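You operate a simulated robot arm through the tools that you are given. There is no shell and no other tool. Be economical: measure what you need, move in short steps, check, and stop when the job is done.

You are at the controls of a simulated robot arm. One attempt, no reset.

TASK
Refill bath one with fresh water and restart the sound.
Fine: sound off first; drain it dry, shut the drain, then fill to the FILL line.

It is judged by the outcome, as a careful person would: the job done as asked, and still so three seconds after it is handed in. It fails if anything else is knocked over, pushed out of place, dropped, spilled or broken.

THE ROBOT
A 6-joint arm with a two-finger parallel gripper on a trunk, on a base that drives. Base frame: it is fixed to the floor where the robot stands at the start and does not move with it; the origin is under the middle of the robot, x ahead of it, y to its left, z up. Units: mm, degrees, N and s.
With the tool pointing down near the work surface it reaches from about 160 to 760 mm from the robot's upright axis, wherever it stands. Its first joint turns from -166.0 to 166.0 degrees. Places, roughly: drain lever of bath one [600, -100, 700]; drain lever of bath two [-2400, -3400, 700]; fill button of bath one [700, -200, 800]; fill button of bath two [-2200, -3500, 800]; gate of tray one [500, 500, 1100]; gate of tray two [-2500, -2800, 1100]; lid of bath one [900, -200, 1100]; lid of bath two [-2000, -3400, 1100]; nest with a blue handle [-2750, -2750, 1000]; pink-band medium vial (3x3x7 cm) [400, 100, 1000]; pusher of tray one [200, 800, 1200]; pusher of tray two [-2700, -2500, 1200]; red-band medium vial (3x3x7 cm) [400, 200, 1000]; side rail of tray one [400, 500, 1100]; side rail of tray two [-2500, -2800, 1100]; sight tube of bath one [800, -200, 1000]. Payload 3.43 kg.
The tool frame sits at the grasp point between the pads (the TCP): z along the fingers, y along the line on which they close. The tips reach 34 mm beyond it. The gripper opens to 128 mm. The fingers are 24 mm wide and 12 mm thick; the gripper's body (48 by 130 mm) begins 96 mm behind the TCP.
Orientation is that of the tool frame in the base frame, as a unit quaternion [x, y, z, w]. With the fingers straight down and closing along the base's y, the tool's x points along the base's -x, its y along +y and its z along -z.

THE INTERFACE
- The arm moves only by the tool servo_tool. Its argument "commands" is a list of rows, each a list of 3 entries, a list of its own where there are three numbers: the shift along the tool's x, y, z in units of 400 mm (1.0 is 400 mm), then the turn, a rotation vector about the tool's x, y, z in units of 180 degrees (1.0 is 180 degrees), then the opening, from 0 (shut) to 1 (fully open). In form: [[[tx, ty, tz], [ax, ay, az], hand], ...]. A call has 1 to 10 rows; each row is the pose to reach, as a shift and turn from the pose commanded when the call began, along the tool's axes at that moment. A call with a number of a shift or a turn outside -1 to 1 is refused whole. Rows are played at 5 a second. More than 50 mm and 8.6 degrees between two rows, or a gripper value outside its range, and nothing of the call is played. A pose out of reach is approached as far as the arm can. The call stops where the force on the tool passes 90 N (or 10 N more than at its start, if that is more) or the arm is blocked; 0.2 s more then pass. The fingers move at their own pace (about 45 mm/s each) and stop on an object; they squeeze with about 29 N. The grip force told is the motor's: it shows also when the fingers shut on nothing. Time passes only in rows, and 0.2 s behind the last, so rows that repeat a pose let the fingers close. It gives the time, the measured TCP pose, the force on the tool (base axes), the opening and the grip force at its end, in the units of the frame above (readings bear some noise), with the torque about the TCP (base axes, N m) and any sound that the robot's microphone picked up.
- Cameras (640 x 400 px; columns grow to the right, rows downward): "scene" is now at [3, 202.5, 1500.9]; the picture's right is [0.59, -0.81, -0.00], its down [-0.62, -0.45, -0.65] and it looks along [0.52, 0.38, -0.76] (base axes); focal length 214 px, centre (320, 200). "wrist" rides on the gripper at [76, -11, -160] in the tool frame; the picture's right is [0.15, 0.99, 0.00], its down [-0.88, 0.13, -0.46] and it looks along [-0.45, 0.07, 0.89] (tool axes); focal length 234 px, centre (320, 200). There is no depth. A picture from a camera that has moved, and an enlarged one, comes with that camera's place and axes in the base frame and with its lens.
- snapshot(camera): a new picture of that camera. No time passes.
- base_move(legs): drives the robot by 1 to 6 legs, each [ahead, turn to the left] in mm and degrees, along the robot's own axes; the way and the turn of a leg run together, so that a leg with both is an arc; at most 1500 mm and 180 degrees a leg. The arm and the cameras ride along, it lands a little off, and it stops where it bumps. It gives what a move gives.
- pan_tilt(pan, tilt): turns the head with the scene camera to pan (to the left, within 155 degrees either way) and tilt (down, from -29 to 69), counted from straight ahead of the robot. It gives what a move gives.
- enlarge(camera, box): a new picture of the part [left, top, right, bottom] of that camera's present view, enlarged. No time passes.
- job_done(): hands the job in; it is judged then, once.

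Go step by step. Nothing tells you exact positions but the pictures and the camera data: compare them with the known pose of the tool, close in by small moves and look again before you grip or let go. The budget is 120 turns and 90 pictures, counting those below and the enlarged ones. Unless the task says otherwise, let go and move clear before handing in, and close with one line.

The tools are called after "Request:" as a command line: name --argument value ..., lists and objects as JSON in quotes. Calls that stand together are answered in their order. servo_tool: Moves the arm, as the interface text tells. Its arguments: {"type":"object","properties":{"commands":{"type":"array","items":{"type":"array"}}},"required":["commands"]} The other tools are called the same way: base_move (legs) drives the base; pan_tilt (pan, tilt) turns the head that bears the scene camera; snapshot (camera) takes a picture; enlarge (camera, box) takes an enlarged picture of a part of a camera's view; job_done () hands the job in.

At the start:

```text
t: 0.0
tool_pos: [541.3, -248.9, 974.8]
tool_rot: [-0.001, 1.0, 0.0, -0.001]
wrist_force: [0.1, 0.1, 0.2]
torque: [-0.01, -0.01, 0.0]
opening: 128.1
grasp_force: 0.1
robot x, y, heading: [-0.3, 0.0, 0.1]
head pan, tilt: [36.1, 49.6]
```

scene: 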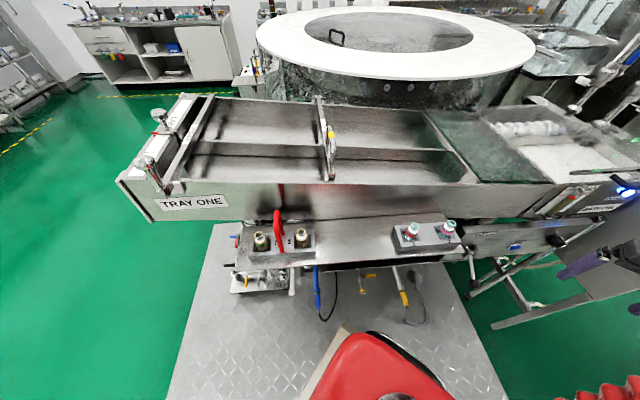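
wrist: 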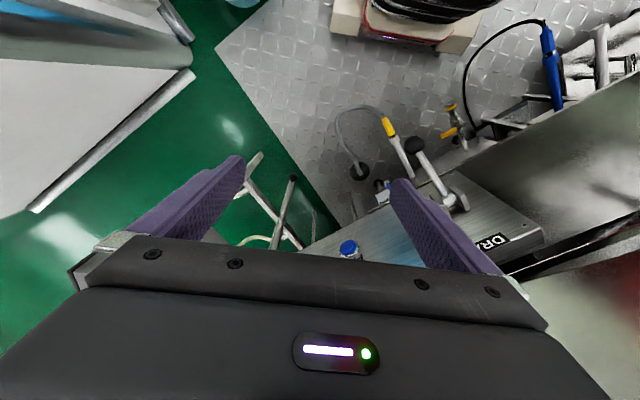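

I see tray one ahead-left and bath one to the right. I'll turn the head toward bath one to see its controls.

Request:
pan_tilt --pan -20 --tilt 42

Request:
snapshot --camera "scene"

```text
t: 1.2
tool_pos: [540.4, -246.8, 977.1]
tool_rot: [0.0, 1.0, 0.0, 0.0]
wrist_force: [0.2, 0.0, -0.2]
torque: [0.0, 0.01, 0.01]
opening: 127.8
grasp_force: 0.0
robot x, y, heading: [3.0, -1.4, -0.0]
head pan, tilt: [-20.0, 42.0]
```

```text
87 pictures are left
camera scene: at [19.0, 128.4, 1511.6], right [-0.34, -0.94, 0.0], down [-0.63, 0.23, -0.74], along [0.7, -0.25, -0.67], focal length 214 px, centre (320, 200)
```

scene: 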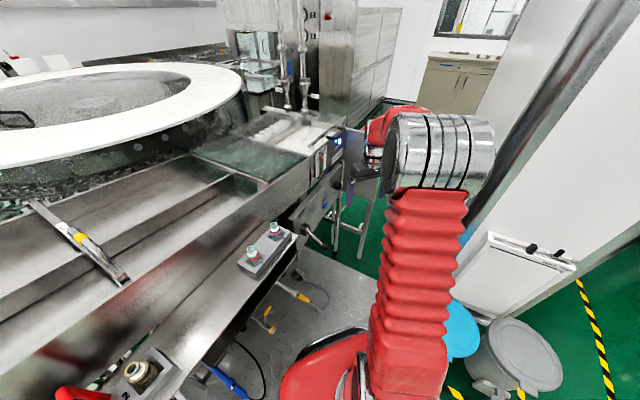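

The bath front sits just left of the arm, with blue lights. I'll enlarge that area.

Request:
enlarge --camera "scene" --box '[210, 90, 400, 310]'

Request:
enlarge --camera "wrist" --box '[230, 80, 560, 280]'

```text
1.82 times, centred on (305, 200) of scene
camera zoom: at [19.0, 128.4, 1511.6], right [-0.34, -0.94, 0.0], down [-0.63, 0.23, -0.74], along [0.7, -0.25, -0.67], focal length 390 px, centre (347, 200)
```

zoom: 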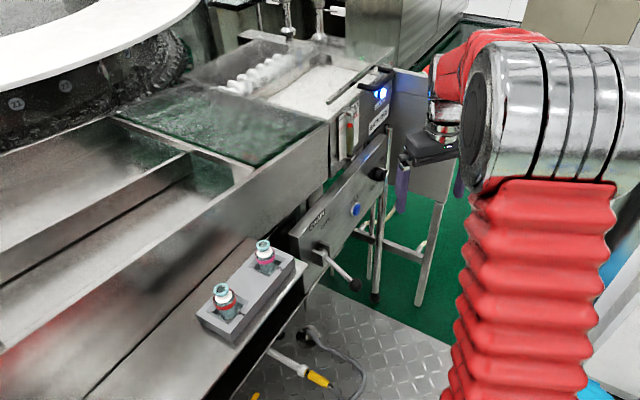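

```text
1.94 times, centred on (395, 180) of wrist
camera zoom: at [465.1, -258.8, 1136.5], right [-0.15, 0.99, 0.0], down [0.88, 0.13, 0.46], along [0.45, 0.07, -0.89], focal length 454 px, centre (174, 239)
```

zoom: 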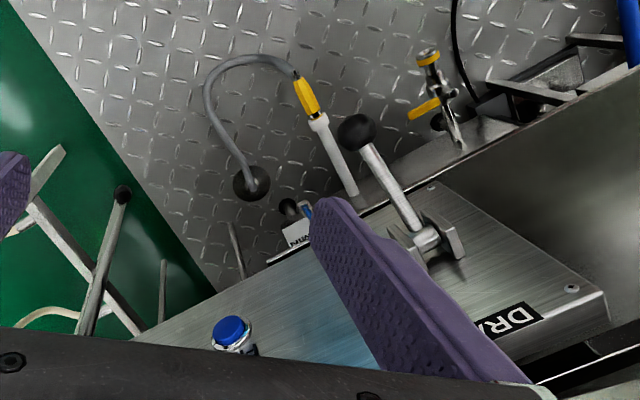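

Request:
enlarge --camera "scene" --box '[290, 110, 390, 190]'

Request:
enlarge --camera "scene" --box '[280, 170, 370, 260]'

```text
5.00 times, centred on (340, 150) of scene
camera zoom: at [19.0, 128.4, 1511.6], right [-0.34, -0.94, 0.0], down [-0.63, 0.23, -0.74], along [0.7, -0.25, -0.67], focal length 1072 px, centre (220, 450)
```

zoom: 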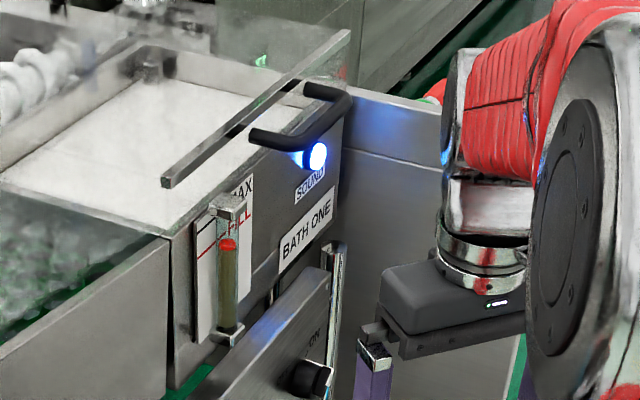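

```text
4.44 times, centred on (325, 215) of scene
camera zoom: at [19.0, 128.4, 1511.6], right [-0.34, -0.94, 0.0], down [-0.63, 0.23, -0.74], along [0.7, -0.25, -0.67], focal length 953 px, centre (298, 133)
```

zoom: 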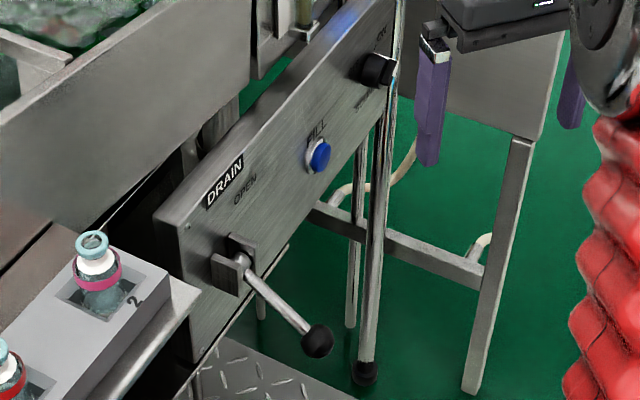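

The panel carries a DRAIN lever, FILL button and a black knob; above are SOUND, the lamp and the sight tube. I'll yaw the tool to face the panel (heading ≈37°) and tilt up 45° for a wrist view.

Request:
servo_tool --commands '[[[0, 0, 0], [0, 0, -0.042], 1], [[0, 0, 0], [0, 0, -0.084], 1], [[0, 0, 0], [0, 0, -0.126], 1], [[0, 0, 0], [0, 0, -0.168], 1], [[0, 0, 0], [0, 0, -0.2067], 1]]'

Request:
servo_tool --commands '[[[0.05, 0, 0], [0, -0.042, 0], 1], [[0.1, 0, 0], [0, -0.084, 0], 1], [[0.15, 0, 0], [0, -0.126, 0], 1], [[0.2, 0, 0], [0, -0.168, 0], 1], [[0.2, 0, 0], [0, -0.21, 0], 1], [[0.2, 0, 0], [0, -0.25, 0], 1]]'

Request:
snapshot --camera "wrist"

Request:
snapshot --camera "scene"

```text
t: 2.5
tool_pos: [540.7, -248.6, 976.1]
tool_rot: [-0.319, 0.948, 0.0, -0.001]
wrist_force: [0.8, 1.0, 0.0]
torque: [0.02, -0.01, -0.01]
opening: 128.0
grasp_force: 0.0
robot x, y, heading: [-1.5, -2.2, -0.0]
head pan, tilt: [-20.0, 42.0]
```

```text
t: 3.9
tool_pos: [478.1, -296.5, 977.4]
tool_rot: [-0.295, 0.876, 0.121, 0.363]
wrist_force: [0.2, -0.4, -0.3]
torque: [0.01, 0.06, 0.01]
opening: 127.9
grasp_force: 0.1
robot x, y, heading: [2.2, -0.8, 0.1]
head pan, tilt: [-20.0, 42.0]
```

```text
82 pictures are left
camera wrist: at [351.2, -406.0, 1035.6], right [-0.68, 0.73, -0.11], down [0.16, 0.29, 0.95], along [0.72, 0.63, -0.31], focal length 234 px, centre (320, 200)
```

wrist: 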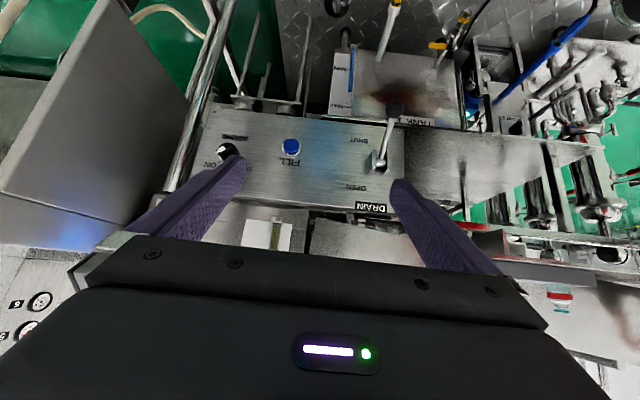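

```text
81 pictures are left
camera scene: at [18.8, 128.3, 1511.6], right [-0.34, -0.94, 0.0], down [-0.63, 0.23, -0.74], along [0.7, -0.25, -0.67], focal length 214 px, centre (320, 200)
```

scene: 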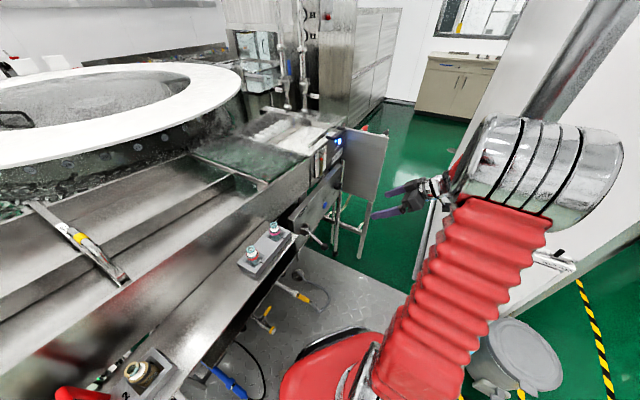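

Request:
enlarge --camera "wrist" --box '[190, 80, 430, 230]'

Request:
enlarge --camera "scene" --box '[270, 110, 390, 250]'

```text
2.67 times, centred on (310, 155) of wrist
camera zoom: at [351.2, -406.0, 1035.6], right [-0.68, 0.73, -0.11], down [0.16, 0.29, 0.95], along [0.72, 0.63, -0.31], focal length 624 px, centre (347, 320)
```

zoom: 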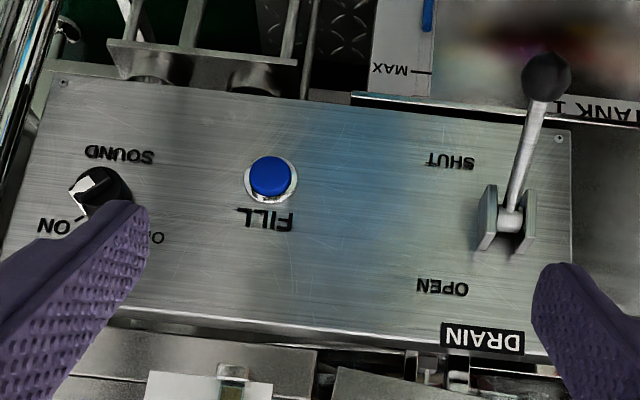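

```text
2.86 times, centred on (330, 180) of scene
camera zoom: at [18.8, 128.3, 1511.6], right [-0.34, -0.94, 0.0], down [-0.63, 0.23, -0.74], along [0.7, -0.25, -0.67], focal length 613 px, centre (291, 257)
```

zoom: 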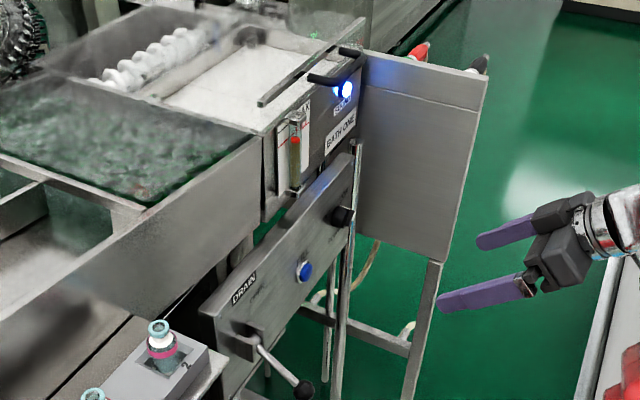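

Readable now: lever at SHUT, FILL button, SOUND knob with OFF (left) and ON (right). By triangulation the button is ≈(752,-158,769), the knob ≈(835,-264,801), and the lever pivot ≈(616,-7,786) with its ball ≈(545,-78,724). I'll level the tool and look straight on.

Request:
servo_tool --commands '[[[0.035, -0.035, 0.04], [0, -0.042, 0], 1], [[0.07, -0.07, 0.08], [0, -0.084, 0], 1], [[0.105, -0.105, 0.12], [0, -0.126, 0], 1], [[0.14, -0.14, 0.16], [0, -0.168, 0], 1], [[0.175, -0.175, 0.2], [0, -0.21, 0], 1], [[0.21, -0.21, 0.25], [0, -0.25, 0], 1]]'

Request:
snapshot --camera "wrist"

Request:
snapshot --camera "scene"

```text
t: 5.2
tool_pos: [537.6, -356.8, 845.6]
tool_rot: [-0.225, 0.669, 0.224, 0.672]
wrist_force: [0.9, -0.5, -0.2]
torque: [-0.03, 0.0, 0.01]
opening: 127.8
grasp_force: 0.1
robot x, y, heading: [0.9, -0.3, -0.1]
head pan, tilt: [-20.0, 42.0]
```

```text
78 pictures are left
camera wrist: at [415.8, -461.5, 770.4], right [-0.6, 0.79, -0.15], down [-0.44, -0.17, 0.88], along [0.67, 0.59, 0.45], focal length 234 px, centre (320, 200)
```

wrist: 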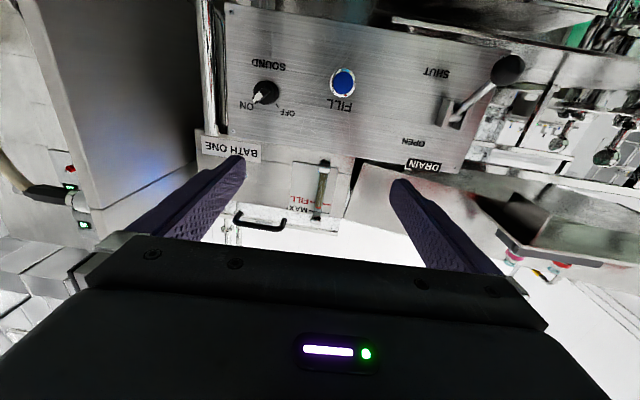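

```text
77 pictures are left
camera scene: at [18.8, 128.3, 1511.6], right [-0.34, -0.94, 0.0], down [-0.63, 0.23, -0.74], along [0.7, -0.25, -0.67], focal length 214 px, centre (320, 200)
```

scene: 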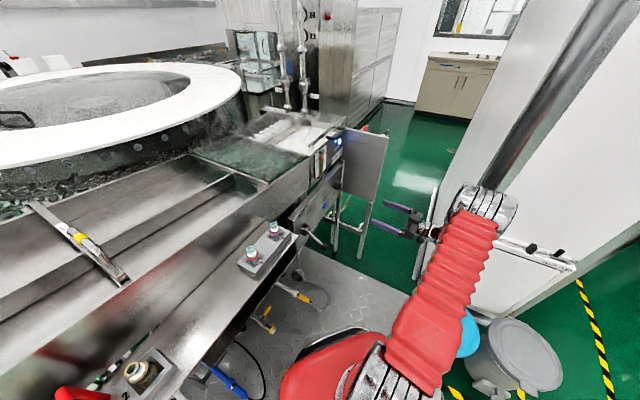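

Request:
enlarge --camera "wrist" --box '[190, 0, 530, 210]'

Request:
enlarge --camera "wrist" --box '[220, 60, 320, 125]'

```text
1.88 times, centred on (360, 105) of wrist
camera zoom: at [415.8, -461.5, 770.4], right [-0.6, 0.79, -0.15], down [-0.44, -0.17, 0.88], along [0.67, 0.59, 0.45], focal length 441 px, centre (245, 379)
```

zoom: 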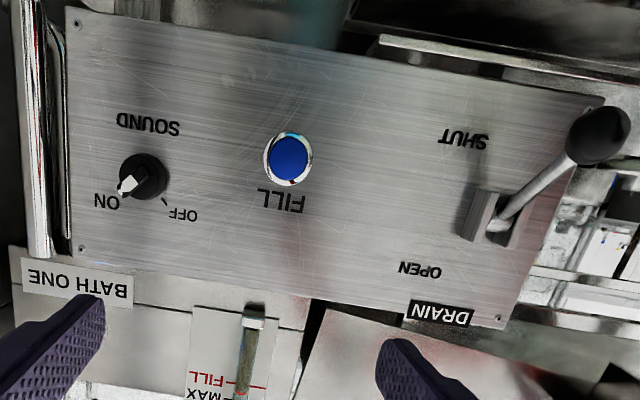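

```text
6.15 times, centred on (270, 92) of wrist
camera zoom: at [415.8, -461.5, 770.4], right [-0.6, 0.79, -0.15], down [-0.44, -0.17, 0.88], along [0.67, 0.59, 0.45], focal length 1441 px, centre (628, 862)
```

zoom: 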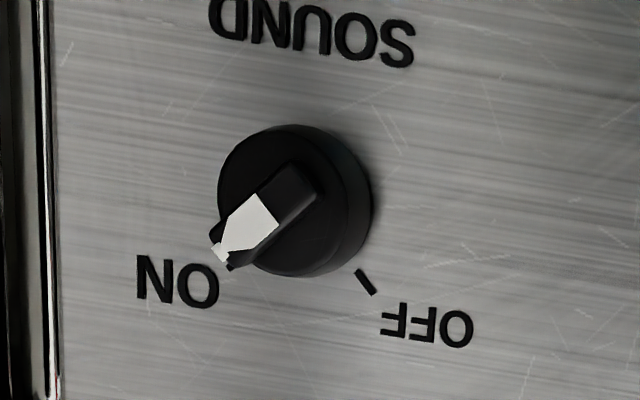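

The knob pointer sits at ON (up-right) and OFF is up-left, a 90° turn counter-clockwise. The panel faces heading ≈41.5°, so I'll move to a standoff in front of the knob, then roll 45° to match the bar.

Request:
servo_tool --commands '[[[0.018, -0.048, 0.072], [-0.004, 0, 0], 0.6], [[0.036, -0.096, 0.144], [-0.008, 0, 0], 0.6], [[0.054, -0.143, 0.216], [-0.012, 0, 0], 0.6], [[0.071, -0.191, 0.289], [-0.016, 0, 0], 0.6], [[0.089, -0.239, 0.361], [-0.02, 0, 0], 0.6], [[0.1065, -0.2865, 0.433], [-0.025, 0, 0], 0.6]]'

Request:
servo_tool --commands '[[[0, 0, 0], [0, 0, 0.042], 0.45], [[0, 0, 0], [0, 0, 0.084], 0.45], [[0, 0, 0], [0, 0, 0.126], 0.45], [[0, 0, 0], [0, 0, 0.168], 0.45], [[0, 0, 0], [0, 0, 0.21], 0.45], [[0, 0, 0], [0, 0, 0.25], 0.45]]'

Request:
snapshot --camera "wrist"

Request:
enlarge --camera "scene" --box '[270, 110, 430, 230]'

```text
t: 6.7
tool_pos: [744.3, -345.5, 804.9]
tool_rot: [-0.252, 0.66, 0.251, 0.661]
wrist_force: [0.0, 0.1, 0.3]
torque: [0.0, 0.01, -0.01]
opening: 76.8
grasp_force: 0.2
robot x, y, heading: [-2.4, -1.9, -0.3]
head pan, tilt: [-20.0, 42.0]
```

```text
t: 8.1
tool_pos: [744.6, -344.3, 804.0]
tool_rot: [0.021, 0.707, 0.486, 0.514]
wrist_force: [0.3, -0.1, 0.1]
torque: [-0.02, 0.02, 0.01]
opening: 57.5
grasp_force: 0.0
robot x, y, heading: [1.5, 1.0, 0.1]
head pan, tilt: [-20.0, 42.0]
```

```text
74 pictures are left
camera wrist: at [594.6, -415.2, 742.8], right [-0.53, 0.6, 0.6], down [0.01, -0.7, 0.71], along [0.85, 0.39, 0.37], focal length 234 px, centre (320, 200)
```

wrist: 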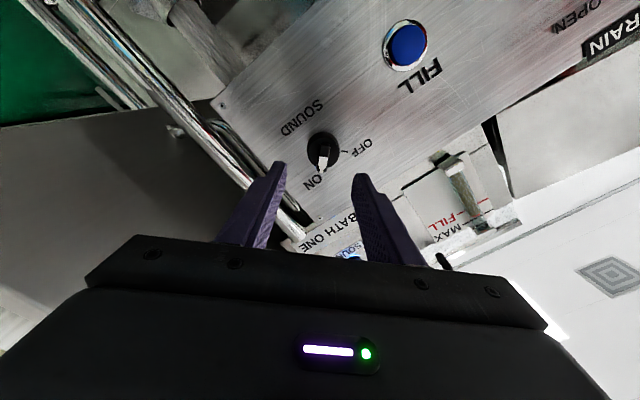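

```text
3.33 times, centred on (350, 170) of scene
camera zoom: at [19.2, 128.3, 1511.6], right [-0.34, -0.94, 0.0], down [-0.63, 0.23, -0.74], along [0.7, -0.25, -0.67], focal length 715 px, centre (220, 300)
```

zoom: 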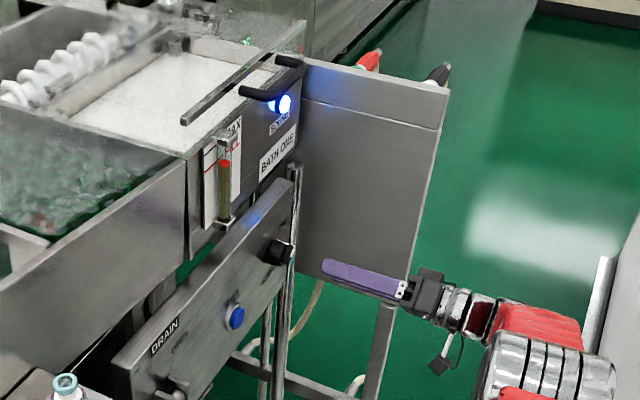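

Request:
enlarge --camera "wrist" --box '[270, 110, 390, 190]'

```text
5.00 times, centred on (330, 150) of wrist
camera zoom: at [594.6, -415.2, 742.8], right [-0.53, 0.6, 0.6], down [0.01, -0.7, 0.71], along [0.85, 0.39, 0.37], focal length 1171 px, centre (270, 450)
```

zoom: 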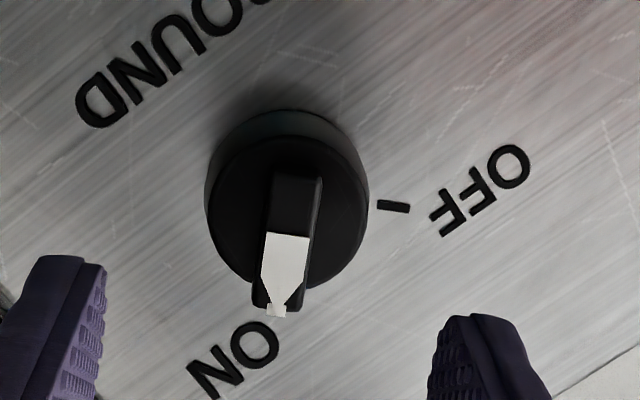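

The tool is nearly aligned with the bar. I'll shift about 5 mm toward the bar centre, advance to just short of the knob, and look.

Request:
servo_tool --commands '[[[0, 0.012, 0.06], [0, 0, 0], 0.45], [[0, 0.012, 0.12], [0, 0, 0], 0.45], [[0, 0.012, 0.175], [0, 0, 0], 0.45]]'

Request:
enlarge --camera "wrist" --box '[240, 90, 400, 190]'

Request:
enlarge --camera "scene" --box '[310, 150, 390, 200]'

```text
t: 8.8
tool_pos: [794.5, -296.0, 807.7]
tool_rot: [0.021, 0.707, 0.485, 0.515]
wrist_force: [0.0, -0.3, 0.6]
torque: [-0.01, 0.0, 0.02]
opening: 57.6
grasp_force: 0.0
robot x, y, heading: [-2.1, -0.5, 0.0]
head pan, tilt: [-20.0, 42.0]
```

```text
4.00 times, centred on (320, 140) of wrist
camera zoom: at [645.2, -366.4, 747.1], right [-0.53, 0.6, 0.6], down [0.01, -0.7, 0.71], along [0.85, 0.39, 0.37], focal length 937 px, centre (320, 440)
```

zoom: 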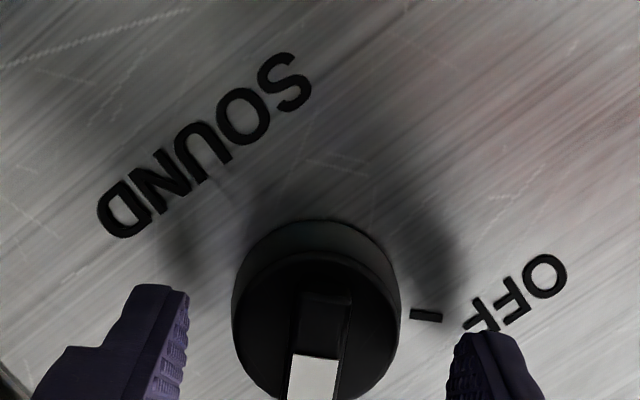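

```text
8.00 times, centred on (350, 175) of scene
camera zoom: at [19.1, 128.4, 1511.6], right [-0.34, -0.94, 0.0], down [-0.63, 0.23, -0.74], along [0.7, -0.25, -0.67], focal length 1716 px, centre (80, 400)
```

zoom: 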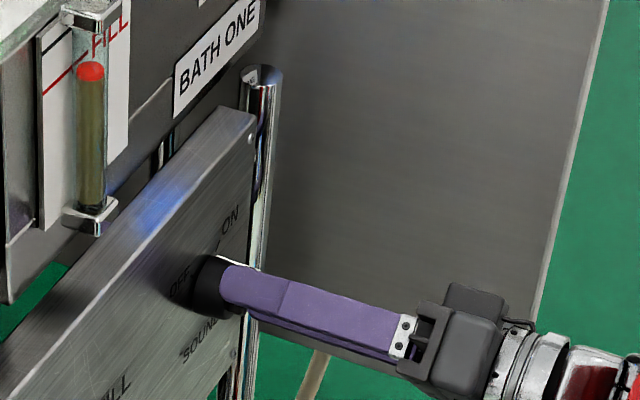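

Aligned. I'll advance so the tips pass the bar, then close.

Request:
servo_tool --commands '[[[0, -0.003, 0.025], [0, 0, 0], 0.45], [[0, -0.003, 0.05], [0, 0, 0], 0.45], [[0, -0.003, 0.07], [0, 0, 0], 0.45]]'

Request:
enlarge --camera "wrist" --box '[240, 120, 400, 220]'

```text
t: 9.7
tool_pos: [814.1, -282.1, 805.4]
tool_rot: [0.022, 0.707, 0.484, 0.515]
wrist_force: [-37.9, -18.2, -2.0]
torque: [-0.47, 0.4, -0.82]
opening: 54.0
grasp_force: 0.0
robot x, y, heading: [0.5, 1.8, -0.2]
head pan, tilt: [-20.0, 42.0]
```

```text
4.00 times, centred on (320, 170) of wrist
camera zoom: at [664.2, -352.5, 744.4], right [-0.53, 0.6, 0.6], down [0.01, -0.7, 0.71], along [0.85, 0.39, 0.36], focal length 937 px, centre (320, 320)
```

zoom: 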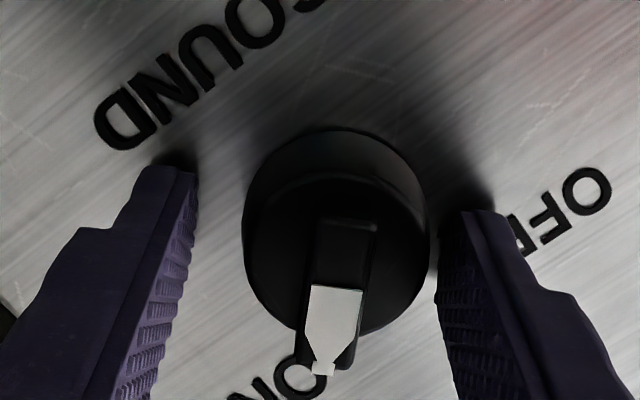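

The tips touch the panel beside the knob. I'll back off about 12 mm and then close on the knob.

Request:
servo_tool --commands '[[[0, -0.004, -0.02], [0, 0, 0], 0.45], [[0, -0.004, -0.035], [0, 0, 0], 0.45], [[0, -0.004, -0.035], [0, 0, 0], 0.2], [[0, -0.004, -0.035], [0, 0, 0], 0.0], [[0, -0.004, -0.035], [0, 0, 0], 0.0], [[0, -0.004, -0.035], [0, 0, 0], 0.0]]'

Request:
enlarge --camera "wrist" --box '[240, 120, 400, 220]'

```text
t: 11.1
tool_pos: [806.4, -284.5, 807.0]
tool_rot: [0.018, 0.706, 0.486, 0.514]
wrist_force: [-5.3, 18.6, 13.1]
torque: [0.36, -0.31, 0.88]
opening: 38.8
grasp_force: 44.4
robot x, y, heading: [-3.1, -1.4, 0.1]
head pan, tilt: [-20.0, 42.0]
```

```text
4.00 times, centred on (320, 170) of wrist
camera zoom: at [657.9, -357.5, 745.6], right [-0.54, 0.6, 0.59], down [0.01, -0.7, 0.72], along [0.84, 0.39, 0.37], focal length 937 px, centre (320, 320)
```

zoom: 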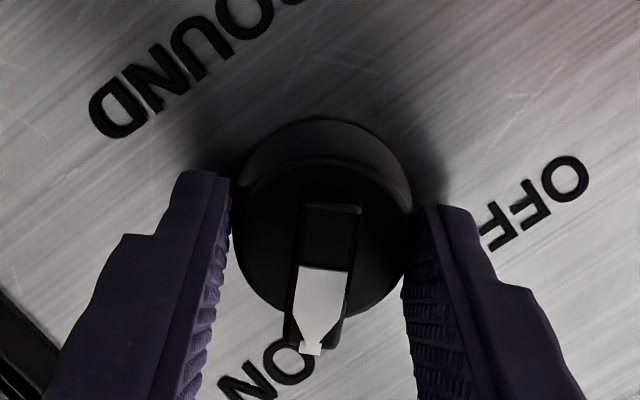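

It grips the knob's cylinder (38.8 mm). I'll ease the side offset by about 3 mm, then roll -90° to OFF.

Request:
servo_tool --commands '[[[0, 0.008, 0], [0, 0, -0.045], 0], [[0, 0.008, 0], [0, 0, -0.09], 0], [[0, 0.008, 0], [0, 0, -0.135], 0], [[0, 0.008, 0], [0, 0, -0.18], 0], [[0, 0.008, 0], [0, 0, -0.225], 0], [[0, 0.008, 0], [0, 0, -0.27], 0], [[0, 0.008, 0], [0, 0, -0.315], 0], [[0, 0.008, 0], [0, 0, -0.36], 0], [[0, 0.008, 0], [0, 0, -0.405], 0], [[0, 0.008, 0], [0, 0, -0.45], 0]]'

Request:
servo_tool --commands '[[[0, 0, 0], [0, 0, -0.03], 0], [[0, 0, 0], [0, 0, -0.06], 0]]'

Request:
enlarge --camera "wrist" --box '[240, 120, 400, 220]'

Request:
enlarge --camera "scene" --box '[290, 110, 390, 190]'

```text
t: 13.2
tool_pos: [803.7, -283.4, 807.8]
tool_rot: [-0.444, 0.55, 0.035, 0.706]
wrist_force: [-13.0, 17.8, 11.0]
torque: [-0.01, 0.04, 0.58]
opening: 38.8
grasp_force: 45.2
robot x, y, heading: [2.0, -2.4, -0.1]
head pan, tilt: [-20.0, 42.0]
```

```text
t: 13.8
tool_pos: [803.4, -283.4, 806.7]
tool_rot: [-0.494, 0.506, -0.026, 0.707]
wrist_force: [-28.4, 26.5, 3.5]
torque: [0.3, 0.3, 1.0]
opening: 38.7
grasp_force: 45.4
robot x, y, heading: [0.4, 1.2, -0.1]
head pan, tilt: [-20.0, 42.0]
```

```text
4.00 times, centred on (320, 170) of wrist
camera zoom: at [728.4, -436.3, 763.0], right [-0.39, 0.42, -0.82], down [-0.83, 0.23, 0.51], along [0.41, 0.88, 0.26], focal length 937 px, centre (320, 320)
```

zoom: 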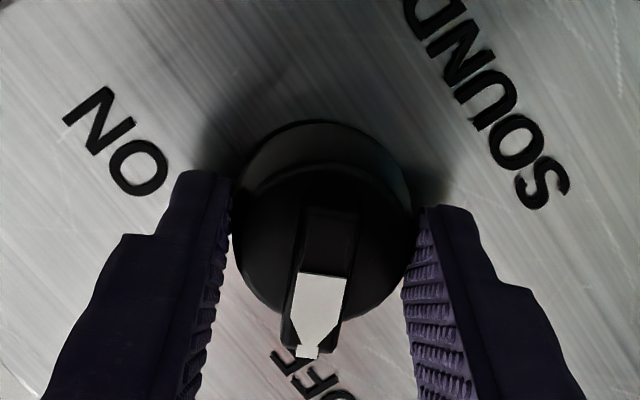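

```text
5.00 times, centred on (340, 150) of scene
camera zoom: at [18.0, 128.9, 1511.5], right [-0.34, -0.94, 0.0], down [-0.63, 0.23, -0.74], along [0.7, -0.25, -0.67], focal length 1072 px, centre (220, 450)
```

zoom: 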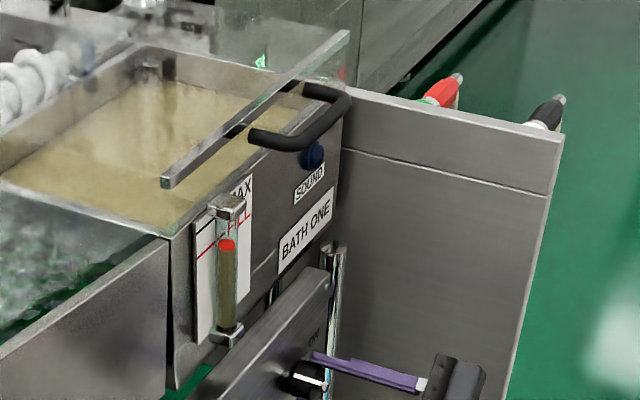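

The SOUND lamp is dark and the water is still: the sound is off. Now I'll release and back away.

Request:
servo_tool --commands '[[[0, 0, 0], [0, 0, 0], 0.5], [[0, 0, 0], [0, 0, 0], 0.5], [[0, 0, -0.05], [0, 0, 0], 0.5], [[0, 0, -0.15], [0, 0, 0], 0.5], [[0, 0, -0.25], [0, 0, 0], 0.5], [[0, 0, -0.35], [0, 0, 0], 0.5], [[0, 0, -0.45], [0, 0, 0], 0.5]]'

Request:
servo_tool --commands '[[[0, 0, 0], [0, 0, 0.045], 0], [[0, 0, 0], [0, 0, 0.09], 0], [[0, 0, 0], [0, 0, 0.135], 0], [[0, 0, 0], [0, 0, 0.18], 0], [[0, 0, 0], [0, 0, 0.225], 0], [[0, 0, 0], [0, 0, 0.26], 0]]'

Request:
snapshot --camera "wrist"

Request:
snapshot --camera "scene"

```text
t: 15.4
tool_pos: [676.0, -416.9, 809.0]
tool_rot: [-0.494, 0.506, -0.03, 0.707]
wrist_force: [0.1, -0.1, 0.5]
torque: [0.03, -0.02, 0.03]
opening: 64.1
grasp_force: 0.0
out of reach, approached as far as the arm can: row 3, 4, 5, 6, 7
robot x, y, heading: [-1.2, 5.3, 0.1]
head pan, tilt: [-20.0, 42.0]
```

```text
t: 16.9
tool_pos: [679.3, -414.9, 806.5]
tool_rot: [-0.251, 0.661, 0.252, 0.661]
wrist_force: [0.2, -1.1, -0.2]
torque: [0.01, 0.0, -0.03]
opening: 0.1
grasp_force: 29.1
robot x, y, heading: [-1.0, -0.7, 0.0]
head pan, tilt: [-20.0, 42.0]
```

```text
65 pictures are left
camera wrist: at [567.5, -529.2, 731.4], right [-0.66, 0.74, -0.14], down [-0.43, -0.21, 0.88], along [0.62, 0.64, 0.45], focal length 234 px, centre (320, 200)
```

wrist: 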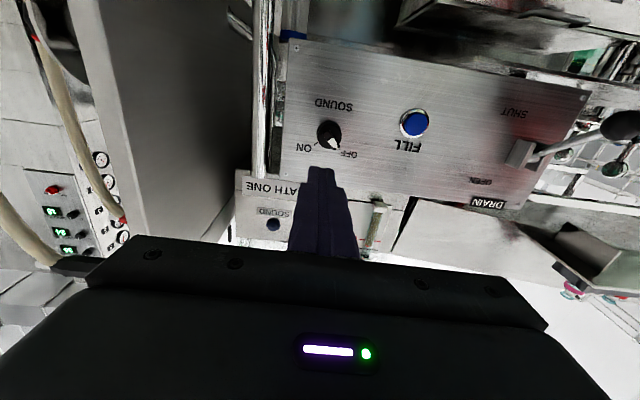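

```text
64 pictures are left
camera scene: at [19.1, 128.3, 1511.6], right [-0.34, -0.94, 0.0], down [-0.63, 0.23, -0.74], along [0.7, -0.25, -0.67], focal length 214 px, centre (320, 200)
```

scene: 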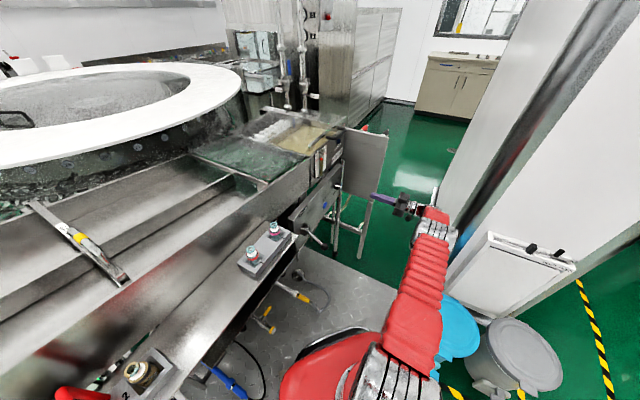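

Knob at OFF. Next is the drain lever: I'll slide left along the panel at the same standoff and down, to sit in front of and below the lever ball.

Request:
servo_tool --commands '[[[0, 0.1, 0], [0, 0, 0], 0], [[0.03, 0.2, 0], [0, 0, 0], 0], [[0.06, 0.3, 0], [0, 0, 0], 0], [[0.1, 0.4, 0], [0, 0, 0], 0], [[0.14, 0.5, 0], [0, 0, 0], 0], [[0.18, 0.6, 0], [0, 0, 0], 0], [[0.22, 0.7, 0], [0, 0, 0], 0], [[0.26, 0.79, 0], [0, 0, 0], 0], [[0.29, 0.853, 0], [0, 0, 0], 0]]'

Request:
snapshot --camera "wrist"

Request:
snapshot --camera "scene"

```text
t: 18.9
tool_pos: [493.4, -210.5, 709.0]
tool_rot: [-0.25, 0.662, 0.26, 0.657]
wrist_force: [0.3, 0.5, 0.5]
torque: [0.0, 0.03, 0.03]
opening: 0.1
grasp_force: 29.1
out of reach, approached as far as the arm can: row 7, 8, 9
robot x, y, heading: [0.9, 0.0, 0.1]
head pan, tilt: [-20.0, 42.0]
```

```text
63 pictures are left
camera wrist: at [381.5, -325.1, 634.4], right [-0.67, 0.73, -0.13], down [-0.41, -0.22, 0.88], along [0.62, 0.64, 0.45], focal length 234 px, centre (320, 200)
```

wrist: 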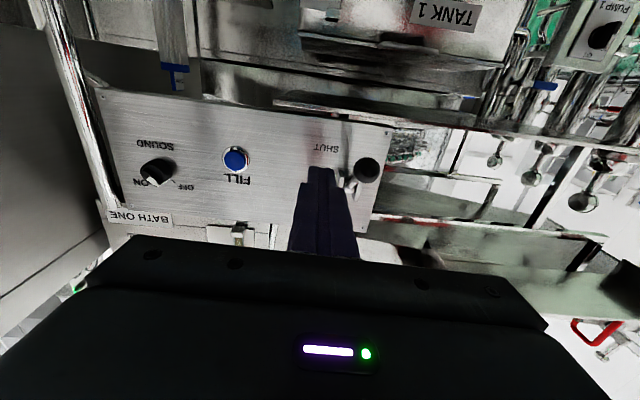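

```text
62 pictures are left
camera scene: at [18.9, 128.4, 1511.6], right [-0.34, -0.94, 0.0], down [-0.63, 0.23, -0.74], along [0.7, -0.25, -0.67], focal length 214 px, centre (320, 200)
```

scene: 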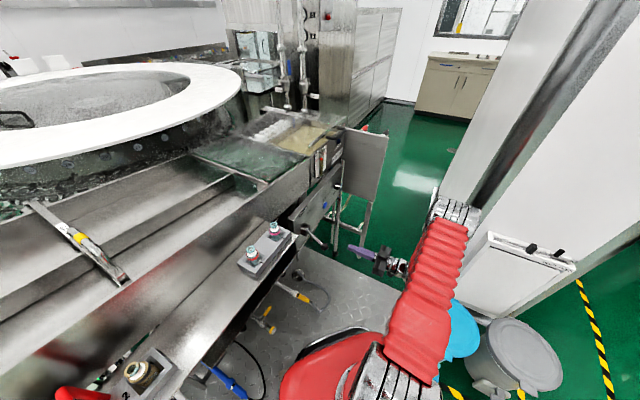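

That spot is out of reach with a level tool. I'll instead grip the lever ball from above with the fingers pointing down, so I'll raise the arm first, then pitch down.

Request:
servo_tool --commands '[[[-0.1, 0, 0], [0, 0, 0], 0.4], [[-0.2, 0, 0], [0, 0, 0], 0.4], [[-0.3, 0, 0], [0, 0, 0], 0.4], [[-0.4, 0, 0], [0, 0, 0], 0.4], [[-0.5, 0, 0], [0, 0, 0], 0.4]]'

```text
t: 20.1
tool_pos: [495.7, -210.6, 911.3]
tool_rot: [-0.251, 0.661, 0.252, 0.661]
wrist_force: [-0.4, 0.3, 0.2]
torque: [-0.02, -0.03, -0.02]
opening: 51.4
grasp_force: 0.0
robot x, y, heading: [-2.1, -2.4, 0.0]
head pan, tilt: [-20.0, 42.0]
```

Request:
servo_tool --commands '[[[0, 0, 0], [0, 0.047, 0], 0.45], [[0, 0, 0], [0, 0.094, 0], 0.45], [[0, 0, 0], [0, 0.141, 0], 0.45], [[0, 0, 0], [0, 0.188, 0], 0.45], [[0, 0, 0], [0, 0.235, 0], 0.45], [[0, 0, 0], [0, 0.282, 0], 0.45], [[0, 0, 0], [0, 0.329, 0], 0.45], [[0, 0, 0], [0, 0.376, 0], 0.45], [[0, 0, 0], [0, 0.423, 0], 0.45], [[0, 0, 0], [0, 0.47, 0], 0.45]]'

Request:
snapshot --camera "wrist"

```text
t: 22.2
tool_pos: [493.0, -210.9, 908.8]
tool_rot: [-0.355, 0.934, 0.016, 0.044]
wrist_force: [-0.6, 0.1, 0.7]
torque: [-0.01, 0.03, -0.03]
opening: 57.5
grasp_force: 0.0
robot x, y, heading: [2.2, 0.5, 0.0]
head pan, tilt: [-20.0, 42.0]
```

```text
61 pictures are left
camera wrist: at [432.8, -277.9, 1061.3], right [-0.77, 0.64, -0.01], down [0.54, 0.65, 0.54], along [0.35, 0.4, -0.84], focal length 234 px, centre (320, 200)
```

wrist: 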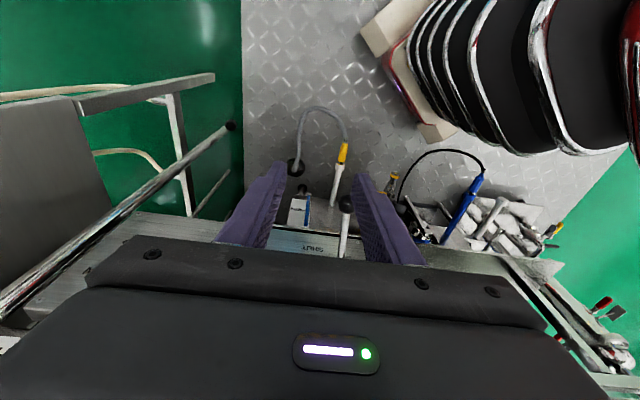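

The ball is seen at ≈(544,-83,724). I'll move above it with the tool straight down.

Request:
servo_tool --commands '[[[-0.075, 0.04, 0.05], [0, 0.007, 0], 0.5], [[-0.15, 0.08, 0.1], [0, 0.014, 0], 0.5], [[-0.225, 0.12, 0.15], [0, 0.021, 0], 0.5], [[-0.2975, 0.157, 0.2], [0, 0.03, 0], 0.5]]'

Request:
snapshot --camera "wrist"

Request:
enlarge --camera "scene" --box '[230, 150, 390, 270]'

```text
t: 23.2
tool_pos: [545.6, -81.9, 839.5]
tool_rot: [-0.356, 0.934, -0.001, 0.0]
wrist_force: [-0.7, -0.4, 1.1]
torque: [0.02, 0.03, -0.03]
opening: 64.1
grasp_force: 0.1
robot x, y, heading: [-0.3, -0.3, 0.1]
head pan, tilt: [-20.0, 42.0]
```

```text
60 pictures are left
camera wrist: at [496.9, -139.0, 999.9], right [-0.77, 0.64, 0.0], down [0.57, 0.68, 0.46], along [0.29, 0.35, -0.89], focal length 234 px, centre (320, 200)
```

wrist: 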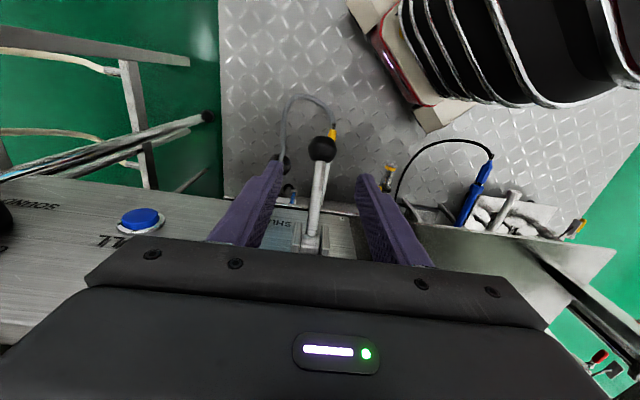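

```text
3.33 times, centred on (310, 210) of scene
camera zoom: at [18.9, 128.5, 1511.6], right [-0.34, -0.94, 0.0], down [-0.63, 0.23, -0.74], along [0.7, -0.25, -0.67], focal length 715 px, centre (353, 167)
```

zoom: 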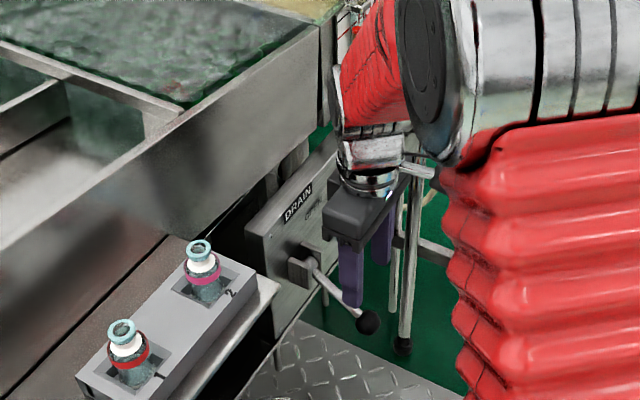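

Well centred over the ball. I'll descend to ball height and close.

Request:
servo_tool --commands '[[[0.008, 0, 0.1], [0, 0, 0], 0.5], [[0.008, 0, 0.2], [0, 0, 0], 0.5], [[0.008, 0, 0.28], [0, 0, 0], 0.5], [[0.008, 0, 0.28], [0, 0, 0], 0.2], [[0.008, 0, 0.28], [0, 0, 0], 0], [[0.008, 0, 0.28], [0, 0, 0], 0]]'

Request:
snapshot --camera "wrist"

```text
t: 24.6
tool_pos: [541.8, -82.5, 726.2]
tool_rot: [-0.356, 0.934, 0.0, 0.0]
wrist_force: [0.5, 1.4, -3.7]
torque: [-0.23, 0.24, 0.0]
opening: 35.3
grasp_force: 36.7
robot x, y, heading: [-2.4, -0.1, 0.2]
head pan, tilt: [-20.0, 42.0]
```

```text
58 pictures are left
camera wrist: at [492.3, -140.5, 886.2], right [-0.77, 0.64, 0.0], down [0.57, 0.68, 0.46], along [0.29, 0.35, -0.89], focal length 234 px, centre (320, 200)
```

wrist: 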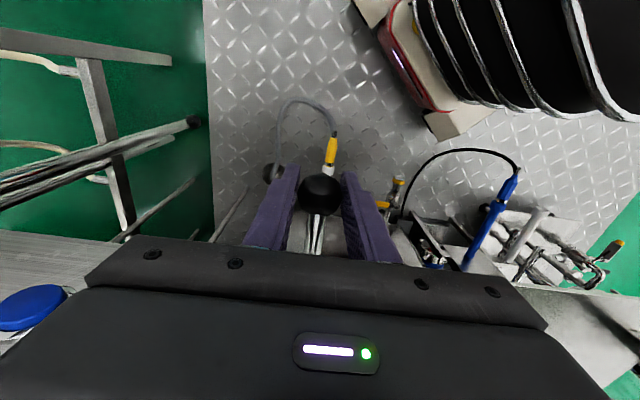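

The ball is gripped. Before opening the drain I want to check the TANK 1 level.

Request:
enlarge --camera "scene" --box '[260, 190, 360, 310]'

Request:
enlarge --camera "wrist" --box '[200, 140, 540, 290]'

```text
3.33 times, centred on (310, 250) of scene
camera zoom: at [19.2, 128.4, 1511.6], right [-0.34, -0.94, 0.0], down [-0.63, 0.23, -0.74], along [0.7, -0.25, -0.67], focal length 715 px, centre (353, 33)
```

zoom: 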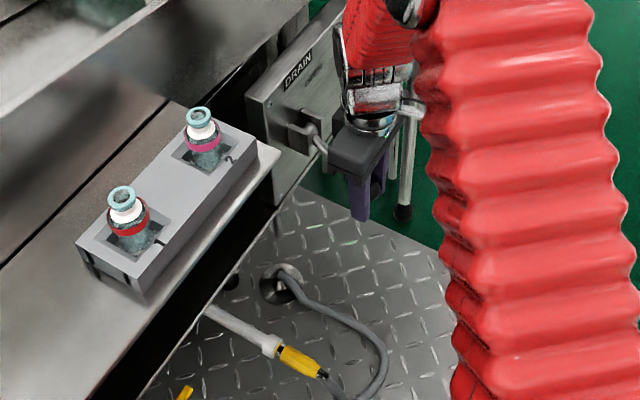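

```text
1.88 times, centred on (370, 215) of wrist
camera zoom: at [492.3, -140.5, 886.2], right [-0.77, 0.64, 0.0], down [0.57, 0.68, 0.46], along [0.29, 0.35, -0.89], focal length 441 px, centre (226, 172)
```

zoom: 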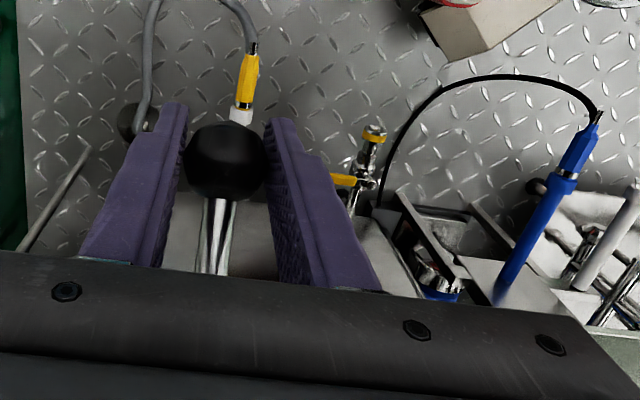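

I can't see the tank from here. Overflowing it would be a spill, so I'll let go, rise, and take a view of TANK 1's gauge first.

Request:
servo_tool --commands '[[[0, 0, 0], [0, 0, 0], 0.5], [[0, 0, 0], [0, 0, 0], 0.5], [[0, 0, -0.1], [0, 0, 0], 0.5], [[0, 0, -0.2], [0, 0, 0], 0.5], [[0, 0, -0.3], [0, 0, 0], 0.5], [[0, 0, -0.4], [0, 0, 0], 0.5]]'

Request:
servo_tool --commands '[[[0.07, -0.05, 0], [0, -0.045, 0], 0.5], [[0.15, -0.1, 0], [0, -0.09, 0], 0.5], [[0.23, -0.15, 0], [0, -0.135, 0], 0.5], [[0.31, -0.2, 0], [0, -0.18, 0], 0.5], [[0.39, -0.25, 0], [0, -0.225, 0], 0.5], [[0.47, -0.295, 0], [0, -0.27, 0], 0.5]]'

Request:
snapshot --camera "wrist"

```text
t: 26.1
tool_pos: [545.6, -80.9, 889.9]
tool_rot: [-0.356, 0.934, 0.001, 0.001]
wrist_force: [0.7, 0.0, -0.3]
torque: [0.01, 0.01, -0.03]
opening: 64.1
grasp_force: 0.1
robot x, y, heading: [-2.0, -1.1, -0.1]
head pan, tilt: [-20.0, 42.0]
```

```text
t: 27.4
tool_pos: [482.5, -295.7, 888.3]
tool_rot: [-0.325, 0.85, 0.147, 0.387]
wrist_force: [0.5, 0.3, 0.4]
torque: [0.03, -0.01, -0.01]
opening: 64.1
grasp_force: 0.1
robot x, y, heading: [5.9, -3.2, -0.0]
head pan, tilt: [-20.0, 42.0]
```

```text
55 pictures are left
camera wrist: at [362.1, -416.6, 936.0], right [-0.73, 0.67, -0.11], down [0.09, 0.26, 0.96], along [0.68, 0.69, -0.25], focal length 234 px, centre (320, 200)
```

wrist: 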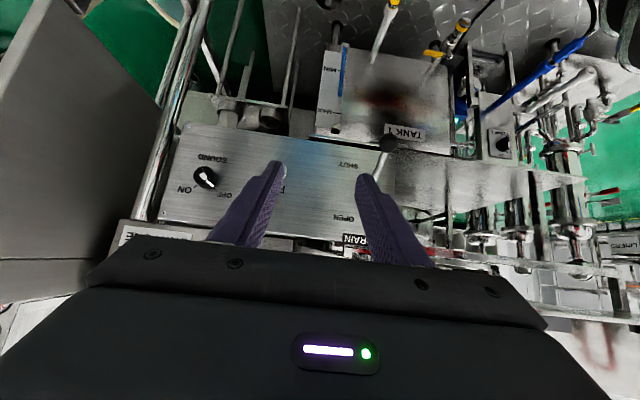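

Request:
enlarge --camera "wrist" --box '[300, 30, 460, 150]'

Request:
enlarge --camera "wrist" --box '[440, 60, 640, 200]'

```text
3.33 times, centred on (380, 90) of wrist
camera zoom: at [362.1, -416.6, 936.0], right [-0.73, 0.67, -0.11], down [0.09, 0.26, 0.96], along [0.68, 0.69, -0.25], focal length 781 px, centre (120, 567)
```

zoom: 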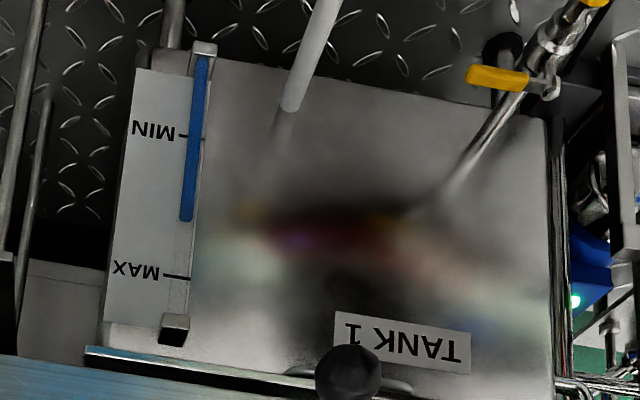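

```text
2.86 times, centred on (540, 130) of wrist
camera zoom: at [362.1, -416.6, 936.0], right [-0.73, 0.67, -0.11], down [0.09, 0.26, 0.96], along [0.68, 0.69, -0.25], focal length 669 px, centre (-309, 400)
```

zoom: 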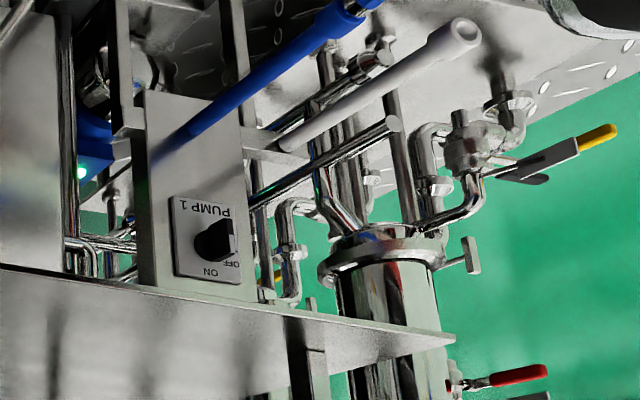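

TANK 1 sits between MIN and MAX with headroom; I'll recheck it later. Returning to the lever ball along the same way.

Request:
servo_tool --commands '[[[0, 0, 0], [0, 0.045, 0], 0.5], [[0, 0, 0], [0, 0.09, 0], 0.5], [[0, 0, 0], [0, 0.135, 0], 0.5], [[0, 0, 0], [0, 0.18, 0], 0.5], [[0, 0, 0], [0, 0.225, 0], 0.5], [[0, 0, 0], [0, 0.27, 0], 0.5]]'

Request:
servo_tool --commands '[[[-0.09, 0.06, 0], [0, 0, 0], 0.5], [[-0.18, 0.12, 0], [0, 0, 0], 0.5], [[-0.27, 0.18, 0], [0, 0, 0], 0.5], [[-0.36, 0.24, 0], [0, 0, 0], 0.5], [[-0.462, 0.295, 0], [0, 0, 0], 0.5], [[-0.462, 0.295, 0.1], [0, 0, 0], 0.5]]'

Request:
snapshot --camera "wrist"

```text
t: 28.9
tool_pos: [481.1, -295.5, 887.7]
tool_rot: [-0.356, 0.935, -0.001, -0.001]
wrist_force: [-0.3, 0.0, -0.4]
torque: [-0.05, -0.03, -0.02]
opening: 64.1
grasp_force: 0.1
robot x, y, heading: [-2.0, -0.8, 0.1]
head pan, tilt: [-20.0, 42.0]
```

```text
t: 30.2
tool_pos: [540.2, -86.4, 847.4]
tool_rot: [-0.356, 0.935, 0.0, 0.0]
wrist_force: [-0.1, -0.3, -0.3]
torque: [0.04, 0.02, 0.0]
opening: 64.2
grasp_force: 0.0
robot x, y, heading: [1.9, -1.9, -0.1]
head pan, tilt: [-20.0, 42.0]
```

```text
52 pictures are left
camera wrist: at [490.4, -143.8, 1007.1], right [-0.77, 0.64, 0.0], down [0.57, 0.68, 0.46], along [0.29, 0.35, -0.89], focal length 234 px, centre (320, 200)
```

wrist: 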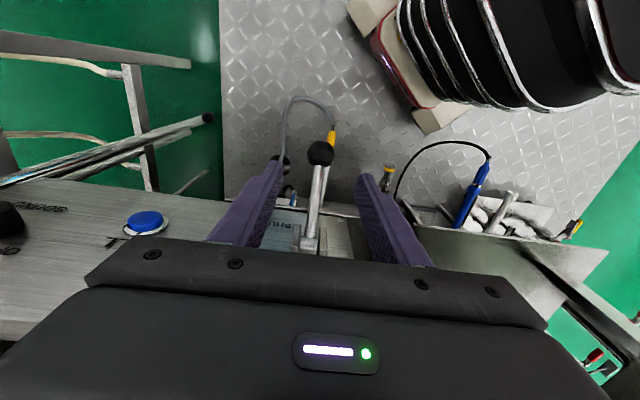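

Request:
servo_tool --commands '[[[-0.006, 0, 0.1], [0, 0, 0], 0.5], [[-0.006, 0, 0.2], [0, 0, 0], 0.5], [[-0.006, 0, 0.302], [0, 0, 0], 0.5], [[-0.006, 0, 0.302], [0, 0, 0], 0.2], [[-0.006, 0, 0.302], [0, 0, 0], 0], [[-0.006, 0, 0.302], [0, 0, 0], 0]]'

Request:
servo_tool --commands '[[[0.012, 0, -0.024], [0, 0, 0], 0], [[0.023, 0, -0.0485], [0, 0, 0], 0], [[0.03, 0, -0.074], [0, 0, 0], 0], [[0.037, 0, -0.1], [0, 0, 0], 0], [[0.041, 0, -0.1525], [0, 0, 0], 0], [[0.037, 0, -0.205], [0, 0, 0], 0]]'

Request:
snapshot --camera "wrist"

```text
t: 31.6
tool_pos: [542.5, -82.5, 727.9]
tool_rot: [-0.356, 0.935, 0.0, -0.002]
wrist_force: [-8.1, 20.1, 0.8]
torque: [-0.17, 0.21, -0.03]
opening: 35.3
grasp_force: 36.4
robot x, y, heading: [-2.3, 3.1, -0.2]
head pan, tilt: [-20.0, 42.0]
```

```text
t: 33.0
tool_pos: [530.2, -92.1, 812.6]
tool_rot: [-0.356, 0.934, -0.001, 0.0]
wrist_force: [-12.0, 3.0, -8.8]
torque: [-0.62, 0.79, 0.0]
opening: 35.2
grasp_force: 45.3
robot x, y, heading: [-0.8, -3.1, -0.1]
head pan, tilt: [-20.0, 42.0]
```

```text
51 pictures are left
camera wrist: at [480.5, -150.4, 972.1], right [-0.77, 0.64, 0.0], down [0.57, 0.68, 0.46], along [0.29, 0.35, -0.89], focal length 234 px, centre (320, 200)
```

wrist: 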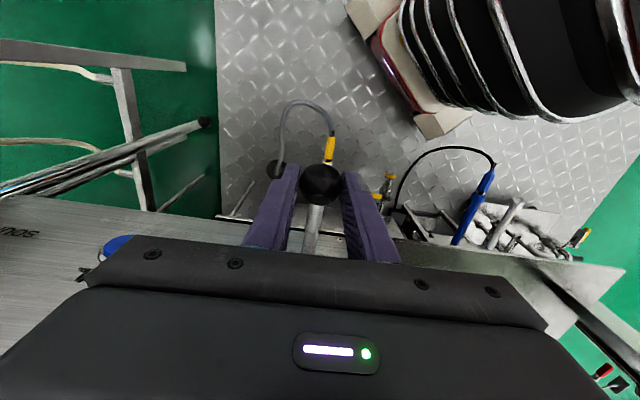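

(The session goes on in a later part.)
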